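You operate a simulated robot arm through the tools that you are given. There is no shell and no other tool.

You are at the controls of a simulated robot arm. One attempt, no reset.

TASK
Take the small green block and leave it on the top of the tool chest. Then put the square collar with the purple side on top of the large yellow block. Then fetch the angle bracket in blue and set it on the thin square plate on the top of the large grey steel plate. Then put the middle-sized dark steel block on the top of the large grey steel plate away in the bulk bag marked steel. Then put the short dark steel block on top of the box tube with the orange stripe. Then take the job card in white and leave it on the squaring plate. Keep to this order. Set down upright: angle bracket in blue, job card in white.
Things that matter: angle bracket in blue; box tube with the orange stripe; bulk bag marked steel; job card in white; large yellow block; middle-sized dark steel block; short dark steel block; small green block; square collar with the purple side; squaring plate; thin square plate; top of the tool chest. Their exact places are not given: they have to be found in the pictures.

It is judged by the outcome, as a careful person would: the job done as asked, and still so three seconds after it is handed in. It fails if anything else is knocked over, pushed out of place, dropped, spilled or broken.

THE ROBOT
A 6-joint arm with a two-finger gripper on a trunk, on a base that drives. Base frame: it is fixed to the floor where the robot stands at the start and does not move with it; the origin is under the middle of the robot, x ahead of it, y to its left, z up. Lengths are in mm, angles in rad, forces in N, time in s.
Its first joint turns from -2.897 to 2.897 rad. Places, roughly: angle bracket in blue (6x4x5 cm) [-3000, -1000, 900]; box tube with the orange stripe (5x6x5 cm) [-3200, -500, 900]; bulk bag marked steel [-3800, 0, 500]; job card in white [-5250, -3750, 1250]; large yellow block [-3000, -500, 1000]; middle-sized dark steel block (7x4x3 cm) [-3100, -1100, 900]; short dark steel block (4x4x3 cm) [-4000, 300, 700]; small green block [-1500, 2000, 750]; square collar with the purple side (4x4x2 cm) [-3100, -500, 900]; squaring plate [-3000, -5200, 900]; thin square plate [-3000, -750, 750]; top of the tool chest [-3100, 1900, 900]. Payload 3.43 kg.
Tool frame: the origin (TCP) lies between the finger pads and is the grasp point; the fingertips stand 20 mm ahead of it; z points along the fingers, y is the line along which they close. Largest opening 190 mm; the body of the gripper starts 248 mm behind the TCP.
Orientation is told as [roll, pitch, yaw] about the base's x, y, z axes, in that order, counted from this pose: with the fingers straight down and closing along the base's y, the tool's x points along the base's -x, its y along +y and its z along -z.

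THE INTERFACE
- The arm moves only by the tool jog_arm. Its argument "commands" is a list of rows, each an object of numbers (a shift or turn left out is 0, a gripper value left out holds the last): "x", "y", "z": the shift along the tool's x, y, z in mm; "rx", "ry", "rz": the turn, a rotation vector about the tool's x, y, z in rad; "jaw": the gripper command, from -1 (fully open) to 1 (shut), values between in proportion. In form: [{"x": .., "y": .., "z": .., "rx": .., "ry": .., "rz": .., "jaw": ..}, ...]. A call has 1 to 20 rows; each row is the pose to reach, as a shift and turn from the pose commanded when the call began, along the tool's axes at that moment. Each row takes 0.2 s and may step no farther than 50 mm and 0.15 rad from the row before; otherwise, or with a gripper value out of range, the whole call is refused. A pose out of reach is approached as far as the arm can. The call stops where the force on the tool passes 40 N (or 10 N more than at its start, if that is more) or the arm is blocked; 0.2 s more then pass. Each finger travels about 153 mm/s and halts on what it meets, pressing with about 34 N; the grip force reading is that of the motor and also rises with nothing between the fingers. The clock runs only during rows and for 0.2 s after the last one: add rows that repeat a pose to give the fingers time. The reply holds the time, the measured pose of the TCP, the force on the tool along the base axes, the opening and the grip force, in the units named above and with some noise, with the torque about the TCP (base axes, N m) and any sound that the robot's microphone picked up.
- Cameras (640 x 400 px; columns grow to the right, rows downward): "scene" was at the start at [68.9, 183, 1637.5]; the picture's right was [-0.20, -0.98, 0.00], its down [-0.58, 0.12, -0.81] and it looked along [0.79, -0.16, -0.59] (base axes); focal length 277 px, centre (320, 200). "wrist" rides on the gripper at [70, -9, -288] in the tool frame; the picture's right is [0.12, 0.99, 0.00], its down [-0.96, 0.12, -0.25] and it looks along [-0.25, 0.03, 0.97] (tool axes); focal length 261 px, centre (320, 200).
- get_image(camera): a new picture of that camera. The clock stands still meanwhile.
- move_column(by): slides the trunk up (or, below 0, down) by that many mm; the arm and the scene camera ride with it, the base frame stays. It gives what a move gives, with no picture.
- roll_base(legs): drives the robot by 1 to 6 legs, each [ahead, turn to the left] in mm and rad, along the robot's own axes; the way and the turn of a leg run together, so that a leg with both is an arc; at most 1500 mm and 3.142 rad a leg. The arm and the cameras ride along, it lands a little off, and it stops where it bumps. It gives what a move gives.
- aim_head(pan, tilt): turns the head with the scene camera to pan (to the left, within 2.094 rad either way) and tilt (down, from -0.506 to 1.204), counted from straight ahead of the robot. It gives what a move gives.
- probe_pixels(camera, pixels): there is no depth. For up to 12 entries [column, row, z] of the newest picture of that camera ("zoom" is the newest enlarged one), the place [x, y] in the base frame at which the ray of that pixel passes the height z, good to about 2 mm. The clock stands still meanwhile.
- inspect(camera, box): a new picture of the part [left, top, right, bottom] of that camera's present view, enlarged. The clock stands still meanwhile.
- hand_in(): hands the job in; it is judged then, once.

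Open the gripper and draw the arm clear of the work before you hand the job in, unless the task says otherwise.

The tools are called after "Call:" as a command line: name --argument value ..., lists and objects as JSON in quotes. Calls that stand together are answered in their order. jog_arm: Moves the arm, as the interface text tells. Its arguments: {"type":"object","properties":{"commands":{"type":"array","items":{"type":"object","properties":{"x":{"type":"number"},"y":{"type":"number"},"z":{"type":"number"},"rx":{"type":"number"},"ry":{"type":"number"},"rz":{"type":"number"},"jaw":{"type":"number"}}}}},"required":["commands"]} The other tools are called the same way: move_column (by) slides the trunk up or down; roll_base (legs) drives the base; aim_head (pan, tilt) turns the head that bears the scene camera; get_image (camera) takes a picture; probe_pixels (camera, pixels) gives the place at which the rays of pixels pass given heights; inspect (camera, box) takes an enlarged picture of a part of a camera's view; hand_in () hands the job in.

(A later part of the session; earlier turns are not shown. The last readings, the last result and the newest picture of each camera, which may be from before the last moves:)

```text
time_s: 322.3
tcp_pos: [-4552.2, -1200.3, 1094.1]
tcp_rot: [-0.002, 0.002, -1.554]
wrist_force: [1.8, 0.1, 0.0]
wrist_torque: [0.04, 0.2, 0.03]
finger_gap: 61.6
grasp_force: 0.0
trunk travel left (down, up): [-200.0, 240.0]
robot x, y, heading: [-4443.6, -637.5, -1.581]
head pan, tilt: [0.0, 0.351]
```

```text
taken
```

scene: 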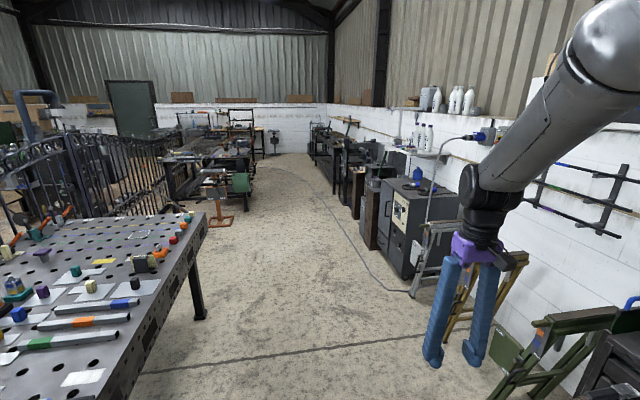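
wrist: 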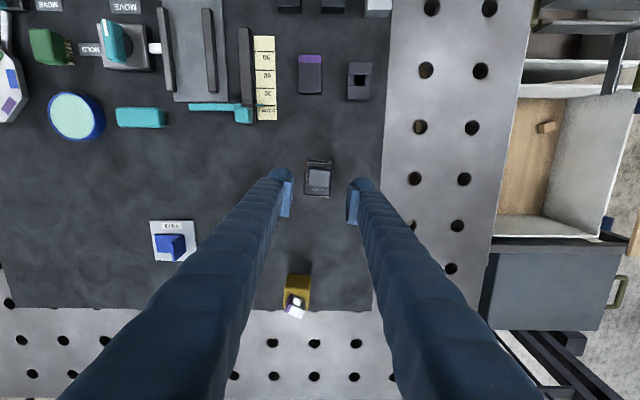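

The way south is clear. I zoom in on the right-hand wall, where the card should be around (-5250,-3750).

Call:
inspect --camera "scene" --box '[300, 80, 500, 260]'

Call:
roll_base --legs '[[1300, 0]]'

Call:
aim_head --pan -0.6 --tilt 0.3

Call:
get_image --camera "scene"

```text
2.22 times, centred on (400, 170) of scene
```

zoom: 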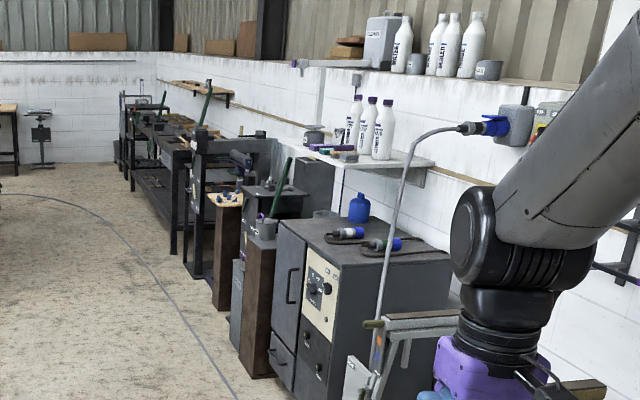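

```text
time_s: 331.3
tcp_pos: [-4560.6, -2502.0, 1094.4]
tcp_rot: [-0.001, 0.0, -1.547]
wrist_force: [0.2, -0.6, -0.2]
wrist_torque: [0.01, 0.01, 0.01]
finger_gap: 61.6
grasp_force: 0.1
trunk travel left (down, up): [-200.0, 240.0]
robot x, y, heading: [-4452.4, -1939.3, -1.576]
head pan, tilt: [0.0, 0.351]
```

```text
time_s: 332.3
tcp_pos: [-4560.5, -2503.9, 1096.0]
tcp_rot: [-0.003, 0.0, -1.546]
wrist_force: [-0.1, -0.5, 0.0]
wrist_torque: [-0.02, -0.01, -0.03]
finger_gap: 61.7
grasp_force: 0.1
trunk travel left (down, up): [-200.0, 240.0]
robot x, y, heading: [-4452.6, -1938.8, -1.576]
head pan, tilt: [-0.6, 0.3]
```

```text
taken
```

scene: 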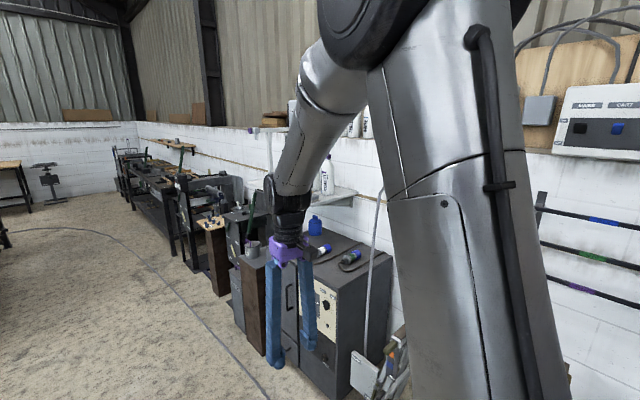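

The arm hides the right-hand side. I drive on and turn toward the wall so the camera sees it.

Call:
roll_base --legs '[[850, 0], [0, -0.6]]'

Call:
aim_head --pan 0.1 --tilt 0.3

Call:
get_image --camera "scene"

```text
time_s: 340.7
tcp_pos: [-4839.0, -3210.3, 1094.2]
tcp_rot: [-0.001, 0.001, -2.112]
wrist_force: [-0.1, -0.3, -0.4]
wrist_torque: [0.02, 0.01, -0.02]
finger_gap: 61.7
grasp_force: 0.0
trunk travel left (down, up): [-200.0, 240.0]
robot x, y, heading: [-4420.4, -2806.0, -2.132]
head pan, tilt: [-0.6, 0.3]
```

```text
time_s: 341.8
tcp_pos: [-4840.1, -3210.7, 1096.0]
tcp_rot: [-0.003, -0.001, -2.11]
wrist_force: [0.1, 0.8, -0.5]
wrist_torque: [-0.06, -0.12, 0.02]
finger_gap: 61.9
grasp_force: 0.2
trunk travel left (down, up): [-200.0, 240.0]
robot x, y, heading: [-4420.1, -2811.9, -2.134]
head pan, tilt: [0.099, 0.3]
```

```text
taken
```

scene: 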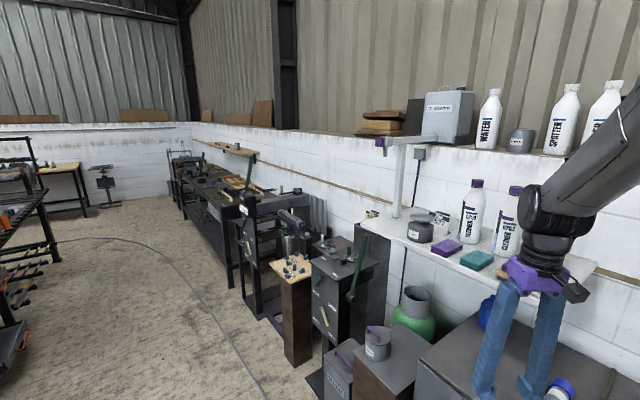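

A shelf with bottles, sponges and something card-like at (375,214) and (435,218). I zoom in.

Call:
inspect --camera "scene" --box '[340, 190, 500, 290]'

Call:
inspect --camera "scene" --box '[180, 140, 380, 300]'

Call:
probe_pixels --camera "scene" --pixels '[[372, 216, 1200], [436, 222, 1200], [420, 238, 1200], [340, 215, 1200], [600, 265, 1200], [365, 213, 1250], [435, 218, 1250]]'

```text
4.00 times, centred on (420, 240) of scene
```

zoom: 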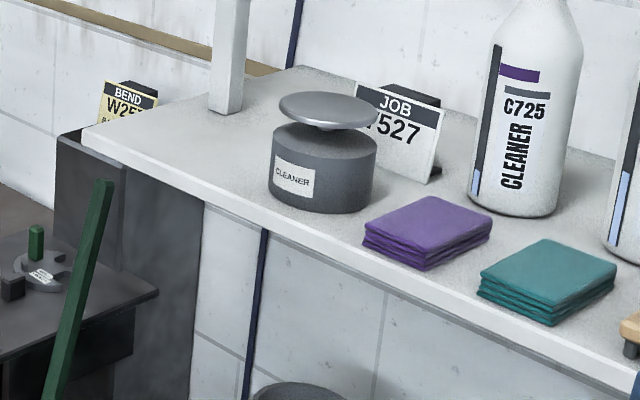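

```text
2.50 times, centred on (280, 220) of scene
```

zoom: 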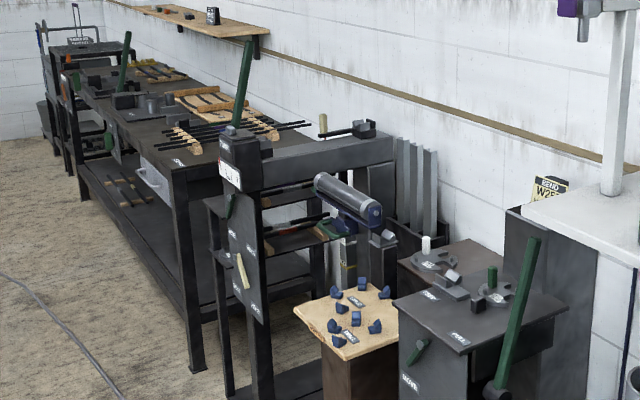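

```text
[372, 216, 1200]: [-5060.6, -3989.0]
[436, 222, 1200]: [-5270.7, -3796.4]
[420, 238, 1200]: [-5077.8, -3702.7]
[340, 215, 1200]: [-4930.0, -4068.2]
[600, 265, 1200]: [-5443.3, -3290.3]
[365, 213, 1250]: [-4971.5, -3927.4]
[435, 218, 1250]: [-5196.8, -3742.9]
```

The white JOB card stands on the shelf at about (-5250,-3790), z≈1200, behind a cleaner can. I raise the trunk so the arm clears the machines and shelf, then drive closer.

Call:
move_column --by 230

Call:
roll_base --legs '[[0, 0.56], [800, 0]]'

Call:
roll_base --legs '[[0, -0.65]]'

Call:
roll_base --legs '[[0, -0.65]]'

Call:
aim_head --pan 0.1 --tilt 0.6

Call:
get_image --camera "scene"

```text
time_s: 344.2
tcp_pos: [-4840.0, -3210.5, 1325.1]
tcp_rot: [-0.002, 0.002, -2.111]
wrist_force: [-0.3, -0.8, -0.3]
wrist_torque: [-0.03, 0.03, 0.0]
finger_gap: 61.5
grasp_force: 0.2
trunk travel left (down, up): [-430.0, 10.0]
robot x, y, heading: [-4420.8, -2806.7, -2.136]
head pan, tilt: [0.099, 0.3]
```

```text
time_s: 352.1
tcp_pos: [-4585.3, -4148.7, 1324.0]
tcp_rot: [-0.002, 0.001, -1.57]
wrist_force: [0.7, -0.3, 0.2]
wrist_torque: [0.05, 0.05, -0.02]
finger_gap: 61.5
grasp_force: 0.1
trunk travel left (down, up): [-430.0, 10.0]
robot x, y, heading: [-4432.1, -3585.4, -1.597]
head pan, tilt: [0.099, 0.3]
```

```text
time_s: 355.1
tcp_pos: [-4894.4, -3940.4, 1326.0]
tcp_rot: [-0.001, 0.002, -2.218]
wrist_force: [-0.4, -0.3, -0.5]
wrist_torque: [0.03, -0.02, -0.01]
finger_gap: 61.8
grasp_force: 0.1
trunk travel left (down, up): [-430.0, 10.0]
robot x, y, heading: [-4403.5, -3607.3, -2.25]
head pan, tilt: [0.099, 0.3]
```

```text
time_s: 358.1
tcp_pos: [-4999.4, -3582.2, 1325.3]
tcp_rot: [-0.002, 0.002, -2.862]
wrist_force: [0.2, -0.3, 0.0]
wrist_torque: [0.04, -0.04, 0.03]
finger_gap: 62.0
grasp_force: 0.2
trunk travel left (down, up): [-430.0, 10.0]
robot x, y, heading: [-4401.8, -3648.4, -2.872]
head pan, tilt: [0.099, 0.3]
```

```text
time_s: 358.9
tcp_pos: [-4997.4, -3584.2, 1327.3]
tcp_rot: [-0.004, 0.0, -2.861]
wrist_force: [0.1, -0.4, -0.2]
wrist_torque: [0.12, 0.04, 0.0]
finger_gap: 61.9
grasp_force: 0.0
trunk travel left (down, up): [-430.0, 10.0]
robot x, y, heading: [-4398.8, -3644.8, -2.884]
head pan, tilt: [0.099, 0.6]
```

```text
taken
```

scene: 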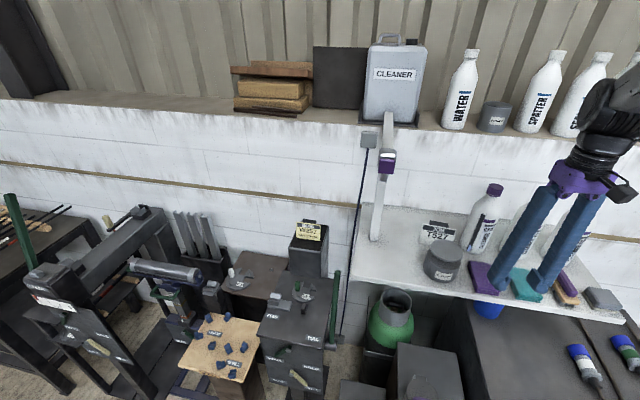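

The card is at scene (437,232), behind the can, between the bottle and a post. I zoom in and take the wrist view.

Call:
inspect --camera "scene" --box '[380, 180, 540, 300]'

Call:
get_image --camera "wrist"

Call:
probe_pixels --camera "scene" --pixels '[[438, 243, 1200], [442, 275, 1200], [350, 275, 1200], [372, 238, 1200], [380, 180, 1200], [470, 250, 1200], [480, 265, 1200], [325, 345, 0], [410, 395, 500]]'

```text
3.33 times, centred on (460, 240) of scene
```

zoom: 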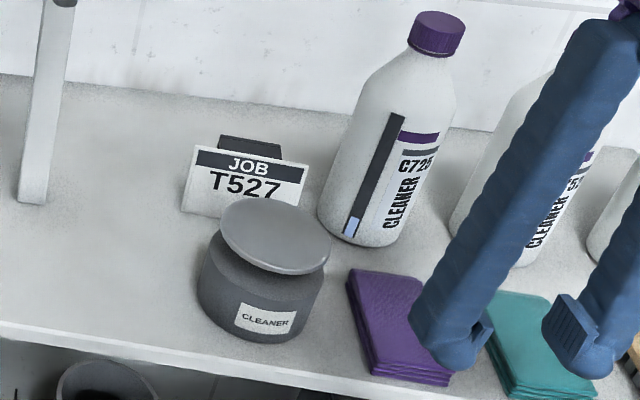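

```text
taken
```

wrist: 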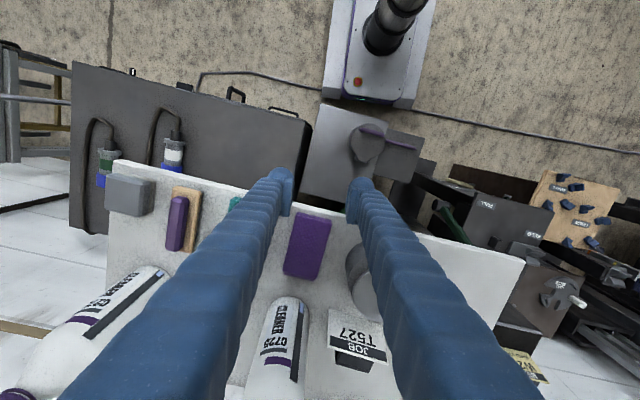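

```text
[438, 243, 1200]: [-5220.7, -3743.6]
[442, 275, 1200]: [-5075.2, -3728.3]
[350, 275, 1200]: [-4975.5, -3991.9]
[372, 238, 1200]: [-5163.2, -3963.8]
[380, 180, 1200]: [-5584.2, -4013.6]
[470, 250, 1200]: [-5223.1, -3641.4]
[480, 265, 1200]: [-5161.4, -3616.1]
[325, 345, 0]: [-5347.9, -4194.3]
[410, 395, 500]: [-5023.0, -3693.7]
```

I bring the gripper over the shelf's front edge at the card's y, pointing straight at the wall, for a close wrist view.

Call:
jog_arm --commands '[{"x": -31, "y": 34, "z": -10, "rz": 0.07}, {"x": -63, "y": 68, "z": -20, "rz": 0.14}, {"x": -94, "y": 102, "z": -20, "rz": 0.21}, {"x": -126, "y": 136, "z": -20, "rz": 0.28}, {"x": -126, "y": 136, "z": -20, "rz": 0.28}]'

Call:
get_image --camera "wrist"

Call:
get_image --camera "scene"

Call:
inspect --camera "wrist" --box '[220, 160, 420, 310]'

Call:
inspect --camera "scene" --box '[390, 190, 510, 280]'

```text
time_s: 360.1
tcp_pos: [-5084.6, -3748.9, 1345.8]
tcp_rot: [0.0, 0.002, 3.139]
wrist_force: [0.6, 1.1, 0.3]
wrist_torque: [-0.15, 0.03, 0.02]
finger_gap: 61.9
grasp_force: 0.1
trunk travel left (down, up): [-430.0, 10.0]
robot x, y, heading: [-4396.7, -3649.8, -2.879]
head pan, tilt: [0.099, 0.6]
```

```text
taken
```

wrist: 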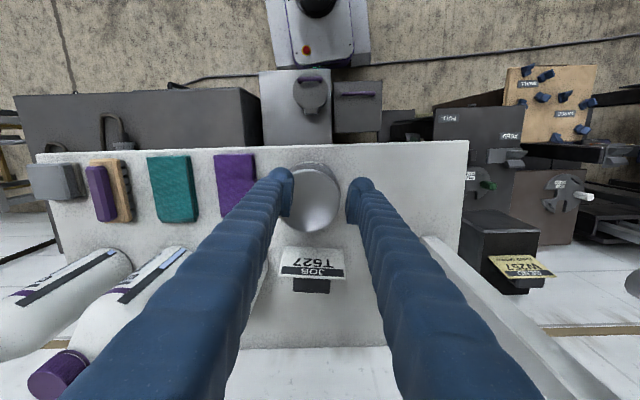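

```text
taken
```

scene: 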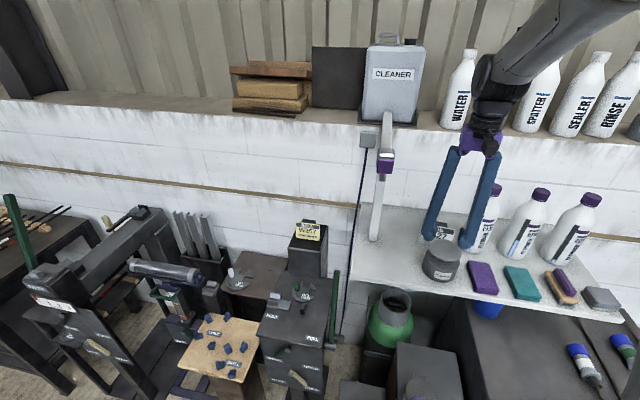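

```text
2.67 times, centred on (320, 235) of wrist
```

zoom: 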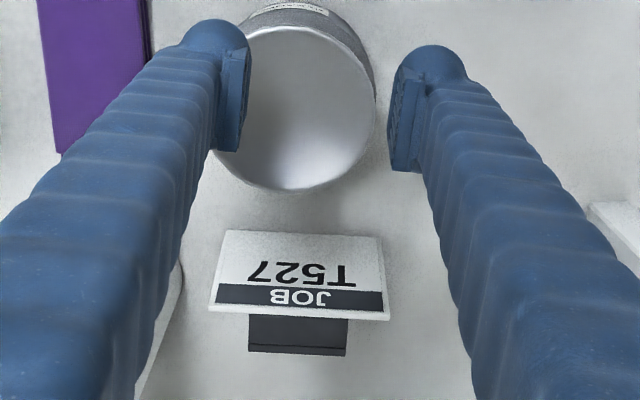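

```text
4.44 times, centred on (450, 235) of scene
```

zoom: 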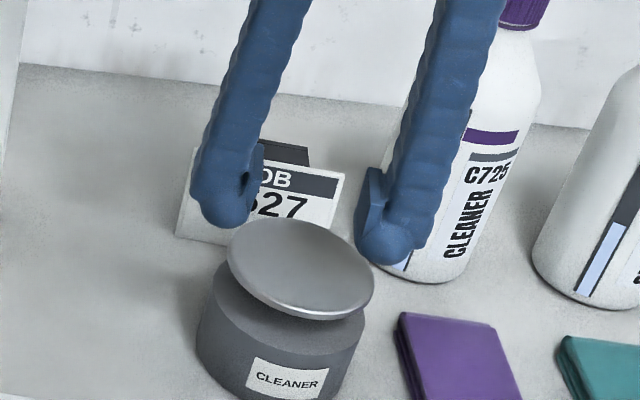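

I triangulate the card's +y top corner (scene zoom (343,175); wrist zoom (210,310)) and −y bottom corner (scene zoom (178,237); wrist zoom (380,238)).

Call:
probe_pixels --camera "scene" --pixels '[[455.2, 229.4, 1220], [455.2, 229.4, 1250], [455.2, 229.4, 1280], [418, 243.3, 1180], [418, 243.3, 1200], [418, 243.3, 1220]]'

Call:
probe_pixels --camera "wrist" --pixels '[[278.8, 276.2, 1220], [278.8, 276.2, 1250], [278.8, 276.2, 1280], [342.5, 249.2, 1180], [342.5, 249.2, 1200], [342.5, 249.2, 1220], [286.3, 247, 1200], [346.2, 280, 1250], [292, 292, 1240], [329.5, 292.5, 1240]]'

```text
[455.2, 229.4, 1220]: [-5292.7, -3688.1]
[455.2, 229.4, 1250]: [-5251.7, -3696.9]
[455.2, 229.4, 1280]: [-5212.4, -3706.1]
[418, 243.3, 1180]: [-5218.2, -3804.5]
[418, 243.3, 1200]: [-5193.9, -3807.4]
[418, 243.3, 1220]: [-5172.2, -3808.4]
```

```text
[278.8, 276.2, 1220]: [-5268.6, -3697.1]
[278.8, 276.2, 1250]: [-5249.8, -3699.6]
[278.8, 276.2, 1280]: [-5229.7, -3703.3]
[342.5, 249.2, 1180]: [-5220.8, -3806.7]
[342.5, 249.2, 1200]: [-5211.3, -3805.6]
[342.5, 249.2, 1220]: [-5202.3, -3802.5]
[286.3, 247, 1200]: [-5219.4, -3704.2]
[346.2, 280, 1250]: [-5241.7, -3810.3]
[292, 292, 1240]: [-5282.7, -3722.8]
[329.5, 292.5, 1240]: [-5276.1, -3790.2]
```

The card leans back about 20°, from (-5222, z 1178) to (-5247, z 1252), with a dark stand behind. I zoom in on the card's stand and the similar yellow card to understand its shape.

Call:
inspect --camera "wrist" --box '[270, 235, 360, 300]'

Call:
inspect --camera "wrist" --box '[460, 210, 580, 300]'

Call:
inspect --camera "scene" --box '[280, 200, 360, 260]'

```text
6.15 times, centred on (315, 268) of wrist
```

zoom: 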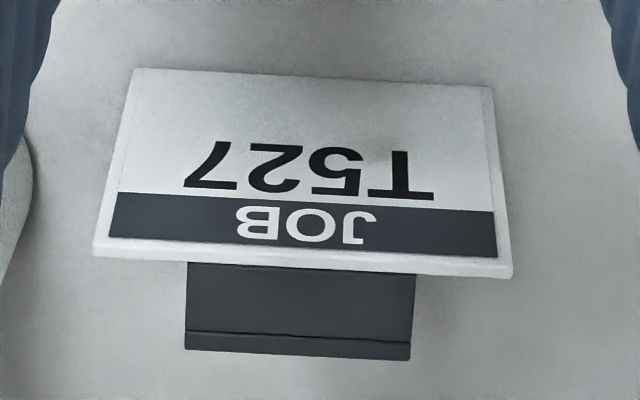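

```text
4.44 times, centred on (520, 255) of wrist
```

zoom: 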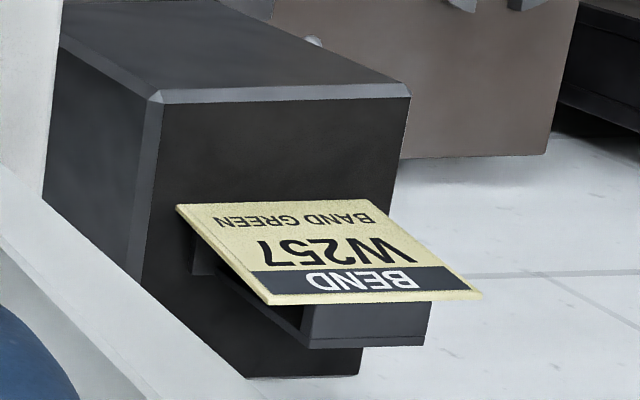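

```text
6.67 times, centred on (320, 230) of scene
```

zoom: 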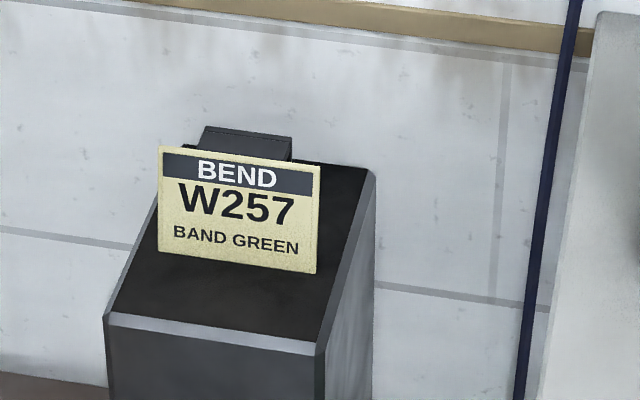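

The card forms a tent with a dark strut behind, so a clamp on the card's free −y side strip looks best. I probe the wall's junction with the shelf and the ledge above to see how far the gripper may lean back.

Call:
probe_pixels --camera "scene" --pixels '[[454, 213.6, 1178], [400, 205, 1178], [330, 118, 1500], [330, 118, 1600], [330, 118, 1700], [400, 121, 1600], [380, 235, 1178], [310.5, 282, 1178], [357, 277, 1178], [440, 255, 1270]]'

Call:
probe_pixels --camera "wrist" --pixels '[[311.7, 290.8, 1180], [311.7, 290.8, 1200], [300, 345, 1178], [345, 250, 1180], [339, 267, 1230], [312, 231, 1270], [312, 231, 1290], [340, 195, 1275], [420, 240, 1178]]'

Call:
inspect --camera "scene" --box '[340, 20, 640, 220]'

```text
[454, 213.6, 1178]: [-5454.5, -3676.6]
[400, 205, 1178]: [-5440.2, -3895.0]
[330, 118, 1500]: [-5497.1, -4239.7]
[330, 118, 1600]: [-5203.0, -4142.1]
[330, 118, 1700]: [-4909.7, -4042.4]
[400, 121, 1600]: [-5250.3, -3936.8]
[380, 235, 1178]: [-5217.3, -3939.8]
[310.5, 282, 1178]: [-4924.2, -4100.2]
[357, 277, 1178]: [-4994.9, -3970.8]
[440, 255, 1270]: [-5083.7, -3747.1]
```

```text
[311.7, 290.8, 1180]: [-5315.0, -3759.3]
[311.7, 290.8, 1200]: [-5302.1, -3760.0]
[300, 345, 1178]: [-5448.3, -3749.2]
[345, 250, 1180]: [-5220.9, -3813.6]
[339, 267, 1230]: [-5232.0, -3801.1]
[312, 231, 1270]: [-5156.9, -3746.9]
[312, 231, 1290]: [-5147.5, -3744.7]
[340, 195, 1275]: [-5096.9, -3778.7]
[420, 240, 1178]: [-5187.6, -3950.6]
```

```text
2.00 times, centred on (490, 120) of scene
```

zoom: 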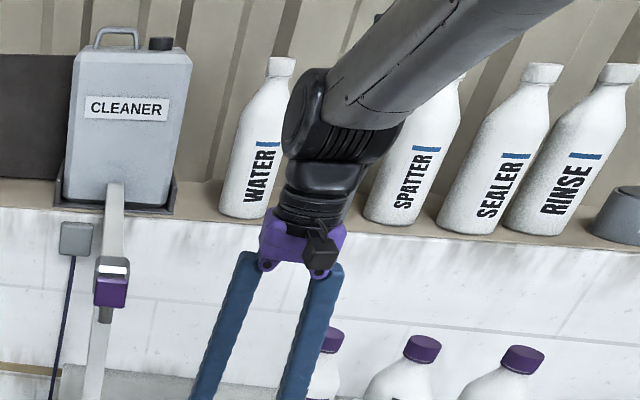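

The wall face is at x≈-5450 and the ledge is at z≈1515, so I can lean the tool back about 0.2 rad. First I raise a little and turn the tool so the fingers close along the card's thickness.

Call:
jog_arm --commands '[{"z": -20, "rz": -0.143}, {"z": -40, "rz": -0.286}, {"z": -40, "rz": -0.429}, {"z": -40, "rz": -0.572}, {"z": -40, "rz": -0.715}, {"z": -40, "rz": -0.858}, {"z": -40, "rz": -1.001}, {"z": -40, "rz": -1.144}, {"z": -40, "rz": -1.287}, {"z": -40, "rz": -1.43}, {"z": -40, "rz": -1.56}, {"z": -40, "rz": -1.56}]'

Call:
get_image --camera "wrist"

```text
time_s: 362.7
tcp_pos: [-5082.3, -3749.9, 1385.5]
tcp_rot: [0.0, 0.002, -1.581]
wrist_force: [-0.5, 0.1, 0.1]
wrist_torque: [0.0, 0.04, 0.02]
finger_gap: 61.7
grasp_force: 0.2
trunk travel left (down, up): [-430.0, 10.0]
robot x, y, heading: [-4398.5, -3645.8, -2.88]
head pan, tilt: [0.099, 0.6]
```

```text
taken
```

wrist: 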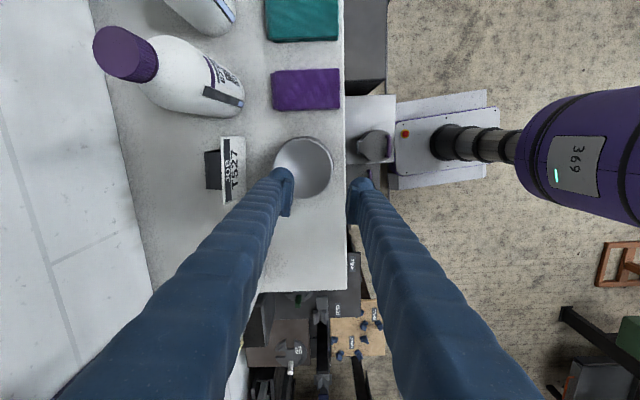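

The card is clearly visible from above now. I move over its −y end, still high, and look again.

Call:
jog_arm --commands '[{"x": -16, "y": -44}, {"x": -33, "y": -88}, {"x": -49, "y": -132}, {"x": -66, "y": -175}, {"x": -66, "y": -175}]'

Call:
get_image --camera "wrist"

Call:
inspect --camera "wrist" --box '[250, 110, 390, 215]'

Call:
get_image --camera "scene"

```text
time_s: 363.9
tcp_pos: [-5256.2, -3808.5, 1387.4]
tcp_rot: [-0.002, 0.002, -1.581]
wrist_force: [1.1, 0.3, 1.3]
wrist_torque: [-0.07, 0.09, 0.03]
finger_gap: 61.7
grasp_force: 0.0
trunk travel left (down, up): [-430.0, 10.0]
robot x, y, heading: [-4395.7, -3650.4, -2.88]
head pan, tilt: [0.099, 0.6]
```

```text
taken
```

wrist: 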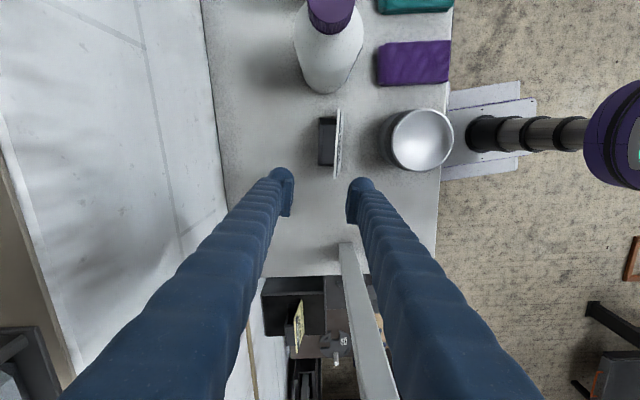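

```text
3.81 times, centred on (320, 162) of wrist
```

zoom: 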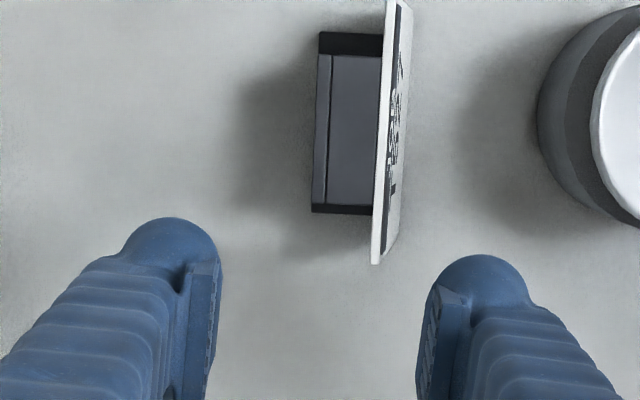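

```text
taken
```

scene: 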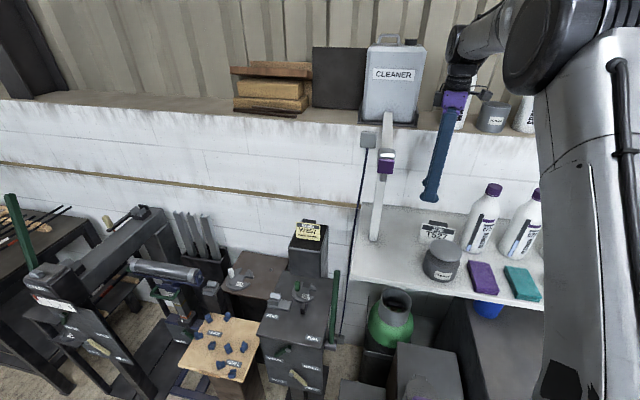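

Seen from above, the card's free −y strip (zoom y 213–262) beyond the stand is about 20 mm. I probe its end, the stand's end and the card's top/bottom lines.

Call:
probe_pixels --camera "wrist" --pixels '[[334.7, 178.3, 1252], [338, 109, 1252], [326.6, 165.1, 1180], [326.6, 165.1, 1240], [318, 165, 1180], [318, 165, 1220], [339, 176, 1180], [343, 125, 1180]]'

Call:
inspect --camera "wrist" --box '[295, 90, 375, 190]'

```text
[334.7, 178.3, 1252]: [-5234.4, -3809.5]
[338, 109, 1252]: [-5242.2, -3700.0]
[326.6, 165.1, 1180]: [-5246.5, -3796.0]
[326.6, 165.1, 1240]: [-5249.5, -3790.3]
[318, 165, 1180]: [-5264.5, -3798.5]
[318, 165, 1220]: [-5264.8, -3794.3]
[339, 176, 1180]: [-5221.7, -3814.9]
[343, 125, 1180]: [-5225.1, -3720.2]
```

```text
4.00 times, centred on (335, 140) of wrist
```

zoom: 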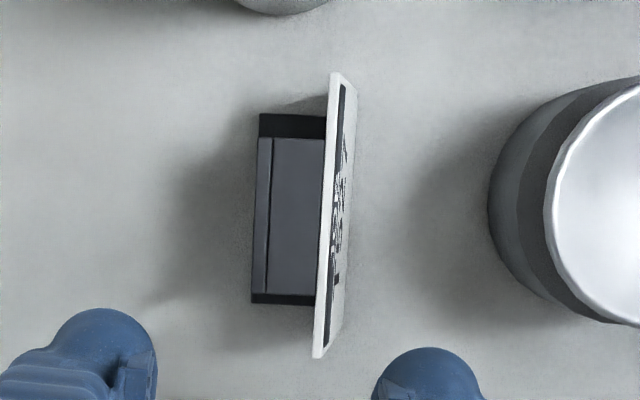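

The stand turns out to be a block about as tall as the card (top ≈1265, rear edge x≈-5265), so a central clamp over card and block is solid. I check the neighbouring bottle's height for the wrist camera's clearance.

Call:
probe_pixels --camera "scene" --pixels '[[494, 187, 1350], [494, 187, 1400], [494, 187, 1450], [494, 187, 1500], [470, 248, 1178], [443, 247, 1285], [444, 250, 1270]]'

Call:
probe_pixels --camera "wrist" --pixels '[[331, 12, 1350], [331, 12, 1400], [331, 12, 1450], [331, 32, 1420], [322, 92, 1200], [299, 50, 1250]]'

```text
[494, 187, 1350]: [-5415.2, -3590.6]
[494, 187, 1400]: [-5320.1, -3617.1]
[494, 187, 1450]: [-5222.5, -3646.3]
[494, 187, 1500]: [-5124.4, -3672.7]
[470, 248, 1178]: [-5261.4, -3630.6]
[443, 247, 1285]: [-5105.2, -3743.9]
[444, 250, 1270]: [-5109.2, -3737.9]
```

```text
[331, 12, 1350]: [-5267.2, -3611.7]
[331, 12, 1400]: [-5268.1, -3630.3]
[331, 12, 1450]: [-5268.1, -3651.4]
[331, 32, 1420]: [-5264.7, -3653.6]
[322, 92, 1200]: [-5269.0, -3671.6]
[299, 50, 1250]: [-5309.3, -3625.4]
```

The bottle tops out at z≈1427, below the gripper body, so the central clamp is safe. I shift over the card's centre, matching yaw and leaning 0.1 rad.

Call:
jog_arm --commands '[{"x": 26, "rx": -0.05, "rz": -0.04}, {"x": 52, "rx": -0.1, "rz": -0.08}, {"x": 52, "rx": -0.1, "rz": -0.08}]'

Call:
get_image --camera "wrist"

Call:
inspect --camera "wrist" --box '[240, 110, 400, 230]'

Call:
inspect --camera "scene" --box '[390, 150, 530, 270]'

```text
time_s: 364.7
tcp_pos: [-5257.7, -3759.2, 1389.3]
tcp_rot: [0.099, -0.001, -1.5]
wrist_force: [0.8, -0.4, 0.5]
wrist_torque: [0.03, 0.12, 0.04]
finger_gap: 62.0
grasp_force: 0.1
trunk travel left (down, up): [-430.0, 10.0]
robot x, y, heading: [-4401.8, -3648.4, -2.882]
head pan, tilt: [0.099, 0.6]
```

```text
taken
```

wrist: 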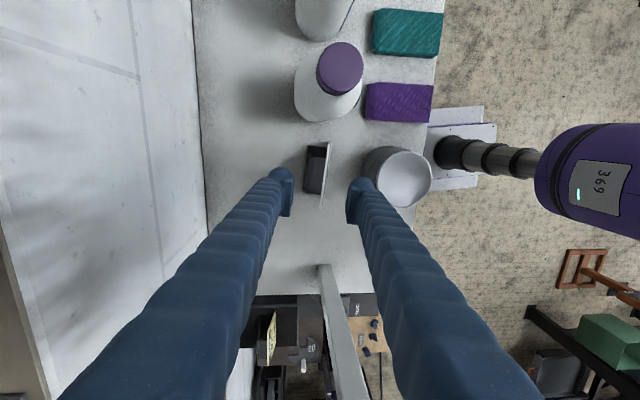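

```text
3.33 times, centred on (320, 170) of wrist
```

zoom: 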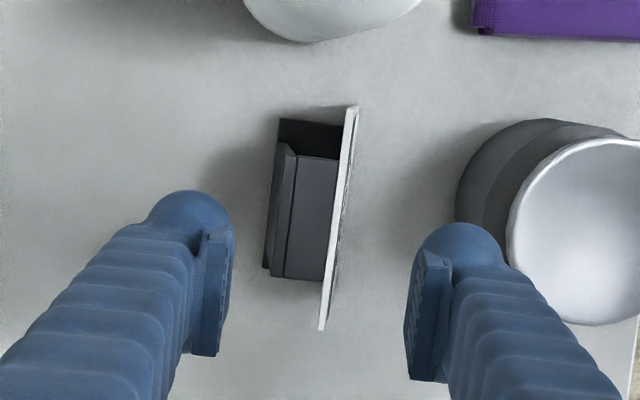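

```text
3.33 times, centred on (460, 210) of scene
```

zoom: 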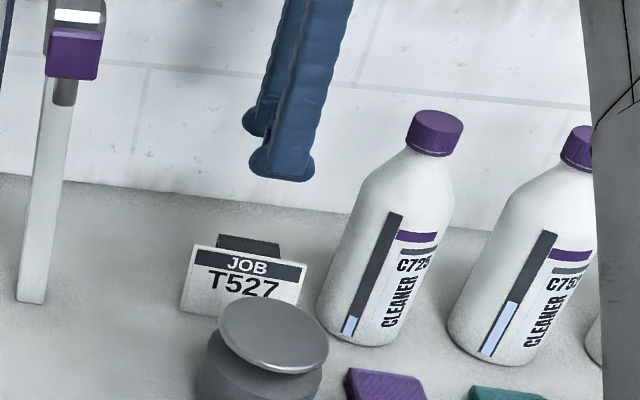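

The stand is a folded sheet, slightly flared at the bottom. I reduce the lean to about 0.05 and descend part-way, centring on it.

Call:
jog_arm --commands '[{"x": 1, "y": -2, "z": 35, "rx": 0.025}, {"x": 2, "y": -3, "z": 70, "rx": 0.05}, {"x": 2.4, "y": -4.5, "z": 100, "rx": 0.05}, {"x": 2.4, "y": -4.5, "z": 100, "rx": 0.05}]'

Call:
get_image --camera "wrist"

Call:
inspect --camera "wrist" --box '[240, 110, 400, 230]'

Call:
inspect --camera "scene" --box '[390, 170, 510, 270]'

```text
time_s: 365.7
tcp_pos: [-5251.4, -3758.6, 1286.1]
tcp_rot: [0.051, 0.0, -1.5]
wrist_force: [0.3, -0.2, 0.1]
wrist_torque: [-0.03, 0.06, -0.02]
finger_gap: 61.8
grasp_force: 0.1
trunk travel left (down, up): [-430.0, 10.0]
robot x, y, heading: [-4398.9, -3645.2, -2.878]
head pan, tilt: [0.099, 0.6]
```

```text
taken
```

wrist: 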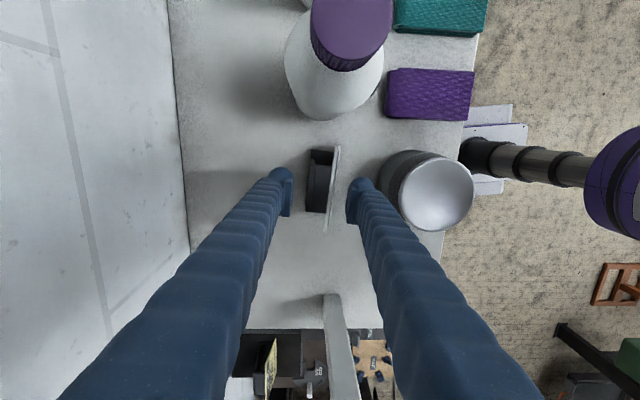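

```text
3.33 times, centred on (320, 170) of wrist
```

zoom: 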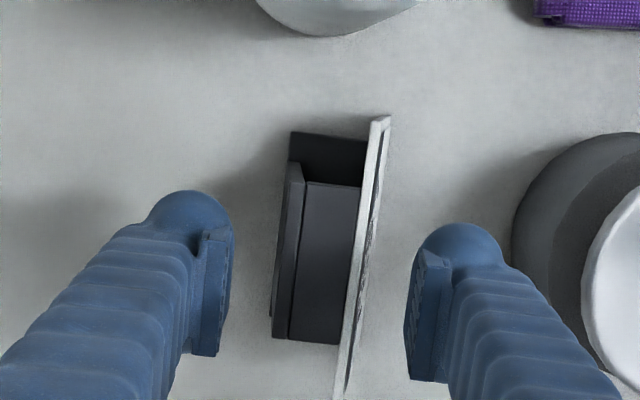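

```text
4.00 times, centred on (450, 220) of scene
```

zoom: 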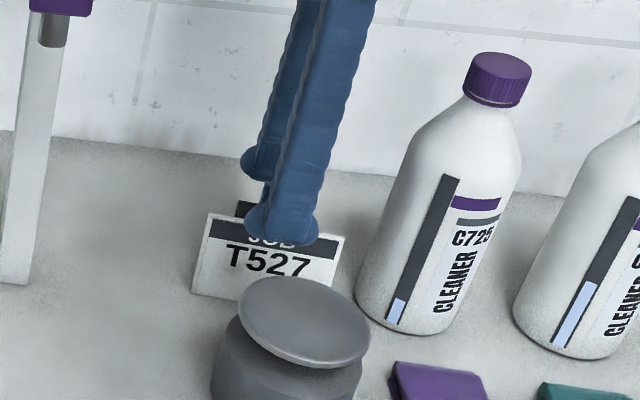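

The object sits a few mm toward the front finger. I probe its top edges at mid-length to centre precisely.

Call:
probe_pixels --camera "wrist" --pixels '[[313, 185, 1265], [334.5, 185, 1262], [306.5, 185, 1180], [311, 212, 1265], [316, 164, 1265], [325, 212, 1265]]'

```text
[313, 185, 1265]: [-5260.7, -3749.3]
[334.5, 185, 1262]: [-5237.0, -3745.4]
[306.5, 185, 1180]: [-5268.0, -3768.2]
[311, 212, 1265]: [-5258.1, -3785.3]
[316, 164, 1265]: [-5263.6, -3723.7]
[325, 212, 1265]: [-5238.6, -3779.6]
```

Object mid-plane x≈-5248, y centre ≈-3754. I descend to z≈1237 with this correction.

Call:
jog_arm --commands '[{"x": 4.2, "y": 3.5}, {"x": 4.2, "y": 3, "z": 25}, {"x": 4.2, "y": 1.8, "z": 49}, {"x": 4.2, "y": 1.8, "z": 49}]'

Call:
inspect --camera "wrist" --box '[240, 130, 400, 250]'

Call:
inspect --camera "scene" --box '[390, 170, 510, 270]'

```text
time_s: 366.7
tcp_pos: [-5249.4, -3753.1, 1234.8]
tcp_rot: [0.051, -0.002, -1.501]
wrist_force: [-0.2, 0.4, -0.2]
wrist_torque: [0.0, -0.01, 0.01]
finger_gap: 61.7
grasp_force: 0.1
trunk travel left (down, up): [-430.0, 10.0]
robot x, y, heading: [-4397.5, -3647.4, -2.881]
head pan, tilt: [0.099, 0.6]
```

```text
3.33 times, centred on (320, 190) of wrist
```

zoom: 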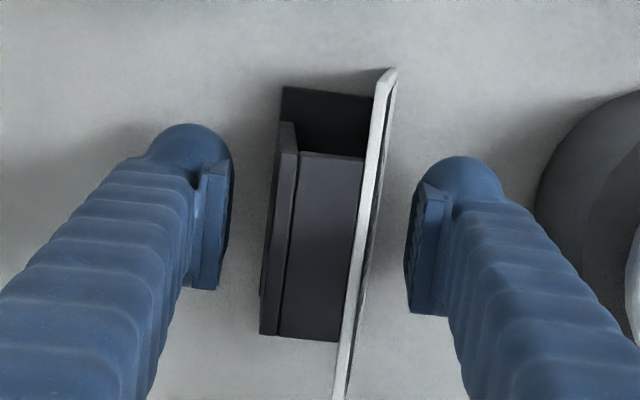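

```text
4.00 times, centred on (450, 220) of scene
```

zoom: 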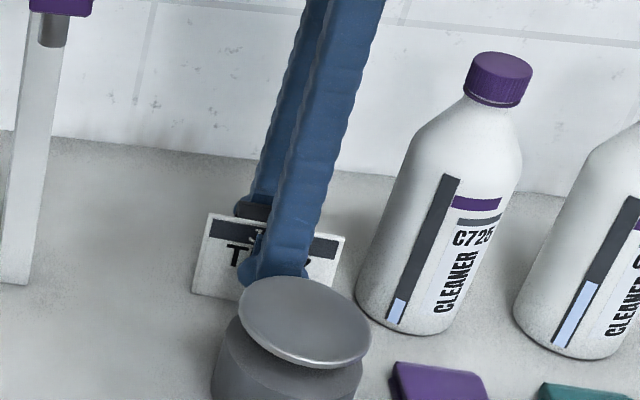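

The stand's top is level with the card's top, so the pads straddle a solid body. I close slowly.

Call:
jog_arm --commands '[{"jaw": 0.5}, {"jaw": 0.6}, {"jaw": 1}, {}, {}]'

Call:
inspect --camera "wrist" --box '[240, 130, 400, 250]'

Call:
inspect --camera "scene" --box '[390, 170, 510, 270]'

```text
time_s: 367.9
tcp_pos: [-5249.8, -3752.4, 1234.9]
tcp_rot: [0.051, -0.001, -1.501]
wrist_force: [0.6, -0.6, 0.8]
wrist_torque: [0.02, -0.01, -0.01]
finger_gap: 34.2
grasp_force: 34.4
trunk travel left (down, up): [-430.0, 10.0]
robot x, y, heading: [-4398.2, -3648.4, -2.876]
head pan, tilt: [0.099, 0.6]
```

```text
3.33 times, centred on (320, 190) of wrist
```

zoom: 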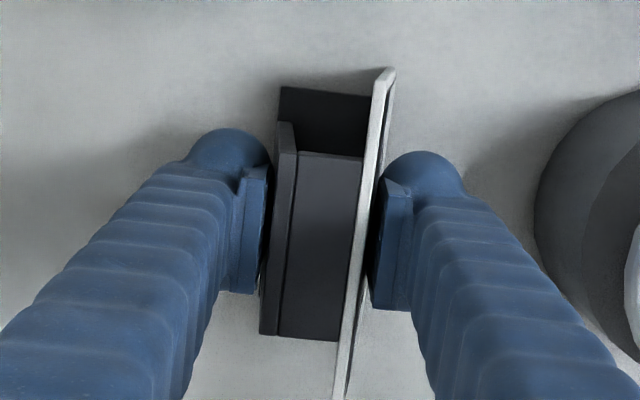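

```text
4.00 times, centred on (450, 220) of scene
```

zoom: 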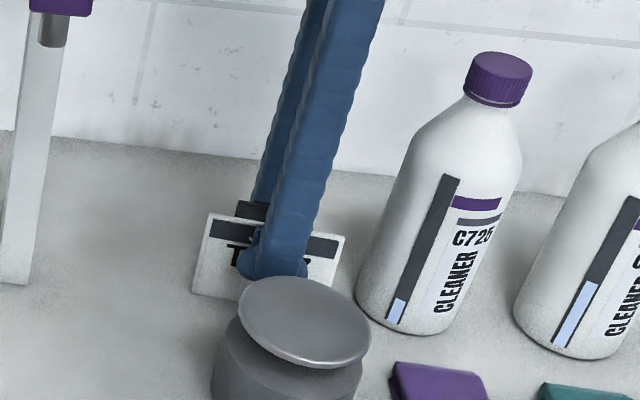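

Gripped at 34 mm thick. I test-lift gently.

Call:
jog_arm --commands '[{"z": -4}, {"z": -10}, {"y": 0.5, "z": -15}, {"y": 0.5, "z": -15}]'

Call:
inspect --camera "wrist" --box '[240, 130, 400, 250]'

Call:
inspect --camera "scene" --box '[390, 170, 510, 270]'

```text
time_s: 368.9
tcp_pos: [-5248.1, -3753.6, 1251.6]
tcp_rot: [0.05, 0.0, -1.501]
wrist_force: [-0.1, -0.4, -0.9]
wrist_torque: [0.0, 0.0, 0.04]
finger_gap: 34.5
grasp_force: 34.0
trunk travel left (down, up): [-430.0, 10.0]
robot x, y, heading: [-4398.8, -3647.6, -2.883]
head pan, tilt: [0.099, 0.6]
```

```text
3.33 times, centred on (320, 190) of wrist
```

zoom: 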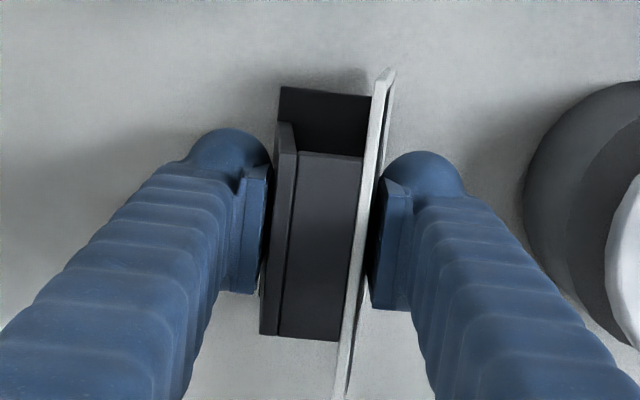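

```text
4.00 times, centred on (450, 220) of scene
```

zoom: 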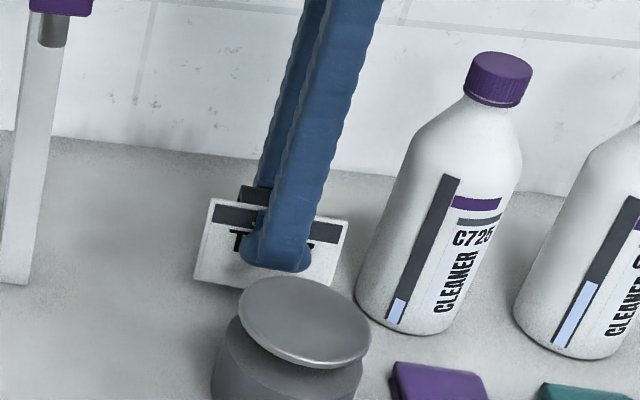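

Held without slipping. I lift clear of the can and bring the card out from the shelf.

Call:
jog_arm --commands '[{"y": 2, "z": -40}, {"y": 4, "z": -80}, {"y": 6, "z": -120}, {"y": 50, "z": -122}, {"y": 95, "z": -124}, {"y": 140, "z": -126}, {"y": 185, "z": -128}, {"y": 230, "z": -130}, {"y": 255, "z": -131}, {"y": 255, "z": -131}]'

Call:
get_image --camera "wrist"

Call:
get_image --camera "scene"

```text
time_s: 371.1
tcp_pos: [-5002.9, -3736.0, 1393.2]
tcp_rot: [0.051, -0.001, -1.503]
wrist_force: [0.1, -0.2, -0.1]
wrist_torque: [0.04, -0.01, 0.03]
finger_gap: 34.2
grasp_force: 33.9
trunk travel left (down, up): [-430.0, 10.0]
robot x, y, heading: [-4399.4, -3651.0, -2.877]
head pan, tilt: [0.099, 0.6]
```

```text
taken
```

wrist: 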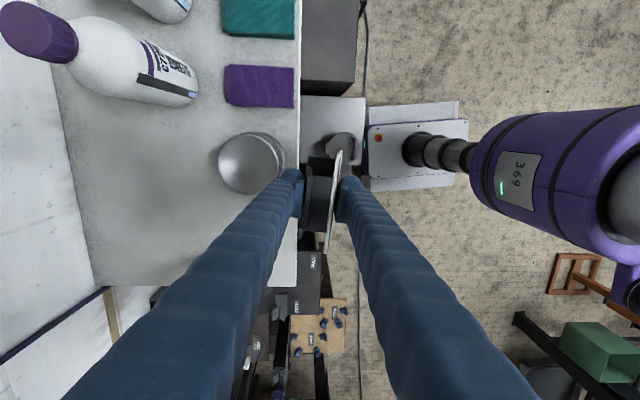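

```text
taken
```

scene: 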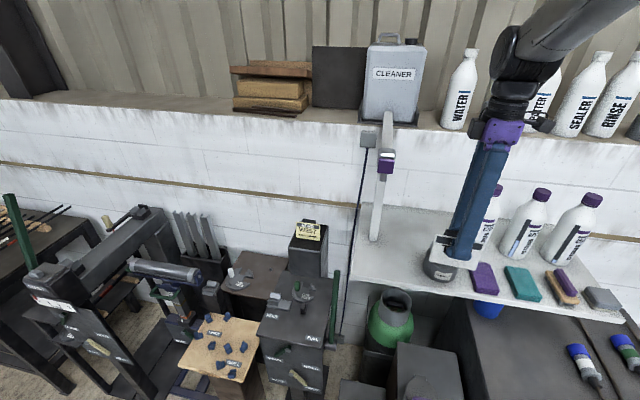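

The card is held well. I look to my left (south-east) to find the squaring plate and plan the route.

Call:
aim_head --pan 1.3 --tilt 0.4

Call:
get_image --camera "scene"

Call:
aim_head --pan 2.09 --tilt 0.4

Call:
get_image --camera "scene"

Call:
probe_pixels --camera "scene" --pixels '[[320, 200, 0], [320, 200, 900], [200, 200, 900], [440, 200, 900], [320, 300, 0], [100, 300, 0], [540, 300, 0]]'

```text
time_s: 372.5
tcp_pos: [-5002.2, -3736.1, 1393.6]
tcp_rot: [0.051, -0.003, -1.499]
wrist_force: [-0.4, -0.2, -1.2]
wrist_torque: [0.0, -0.03, 0.01]
finger_gap: 33.8
grasp_force: 33.2
trunk travel left (down, up): [-430.0, 10.0]
robot x, y, heading: [-4395.0, -3644.4, -2.881]
head pan, tilt: [1.3, 0.4]
```

```text
taken
```

scene: 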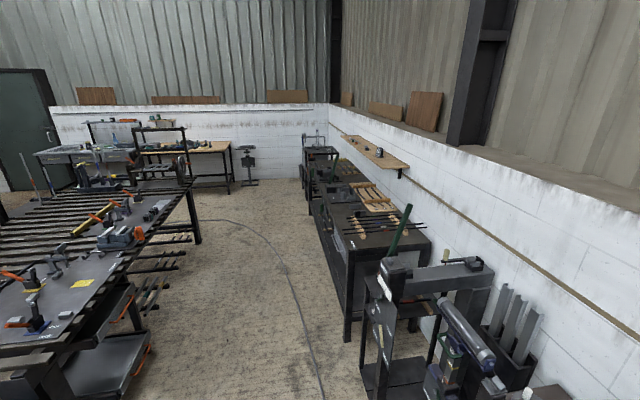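

```text
time_s: 373.6
tcp_pos: [-5003.8, -3736.4, 1393.8]
tcp_rot: [0.051, -0.003, -1.501]
wrist_force: [0.6, 0.3, 0.1]
wrist_torque: [0.0, -0.01, -0.01]
finger_gap: 34.3
grasp_force: 34.0
trunk travel left (down, up): [-430.0, 10.0]
robot x, y, heading: [-4400.5, -3645.1, -2.883]
head pan, tilt: [2.089, 0.4]
```

```text
taken
```

scene: 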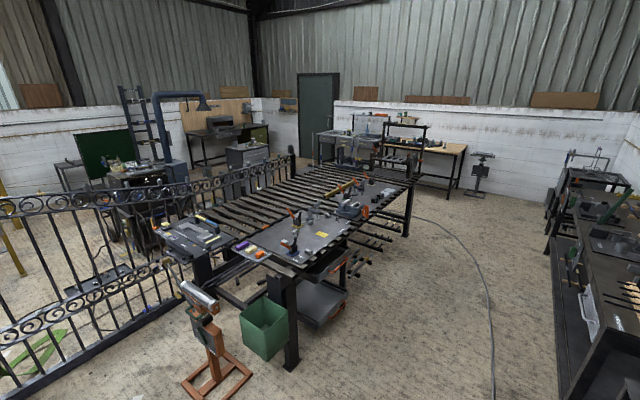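

```text
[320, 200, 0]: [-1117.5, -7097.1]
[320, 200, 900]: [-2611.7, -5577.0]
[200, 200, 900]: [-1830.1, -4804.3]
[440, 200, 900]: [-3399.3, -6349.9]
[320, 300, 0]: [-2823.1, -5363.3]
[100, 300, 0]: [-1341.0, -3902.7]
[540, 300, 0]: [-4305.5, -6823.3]
```

The slatted table carries two steel plates, at (195,235) and (310,230). I zoom in to identify the squaring plate.

Call:
inspect --camera "scene" --box '[140, 170, 300, 270]'

Call:
inspect --camera "scene" --box '[230, 160, 420, 280]'

Call:
probe_pixels --camera "scene" --pixels '[[195, 235, 900], [325, 230, 900], [375, 195, 900], [320, 234, 900], [290, 370, 0], [407, 235, 0], [265, 262, 900], [160, 225, 900], [235, 385, 0], [190, 395, 0], [415, 183, 900], [250, 355, 300]]'

```text
4.00 times, centred on (220, 220) of scene
```

zoom: 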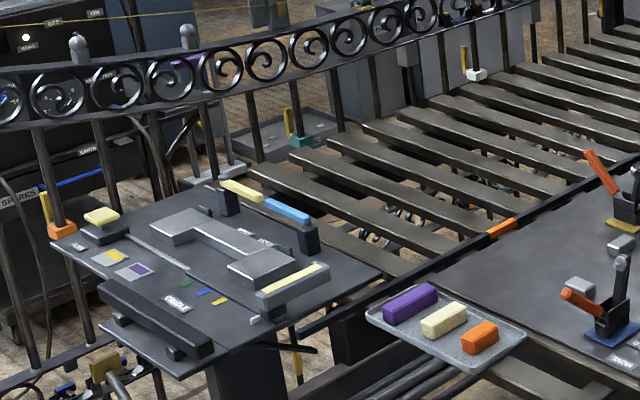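

```text
3.33 times, centred on (325, 220) of scene
```

zoom: 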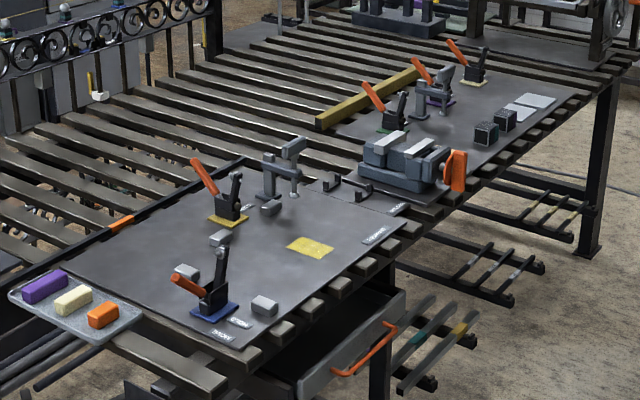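

```text
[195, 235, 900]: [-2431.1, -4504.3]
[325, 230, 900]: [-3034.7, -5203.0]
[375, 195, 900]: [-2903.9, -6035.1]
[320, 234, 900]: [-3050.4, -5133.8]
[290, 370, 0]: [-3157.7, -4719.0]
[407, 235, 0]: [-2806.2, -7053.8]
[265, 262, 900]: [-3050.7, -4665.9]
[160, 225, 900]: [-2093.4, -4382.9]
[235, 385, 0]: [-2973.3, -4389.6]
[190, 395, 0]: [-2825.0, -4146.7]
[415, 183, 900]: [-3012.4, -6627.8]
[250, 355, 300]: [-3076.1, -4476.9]
```

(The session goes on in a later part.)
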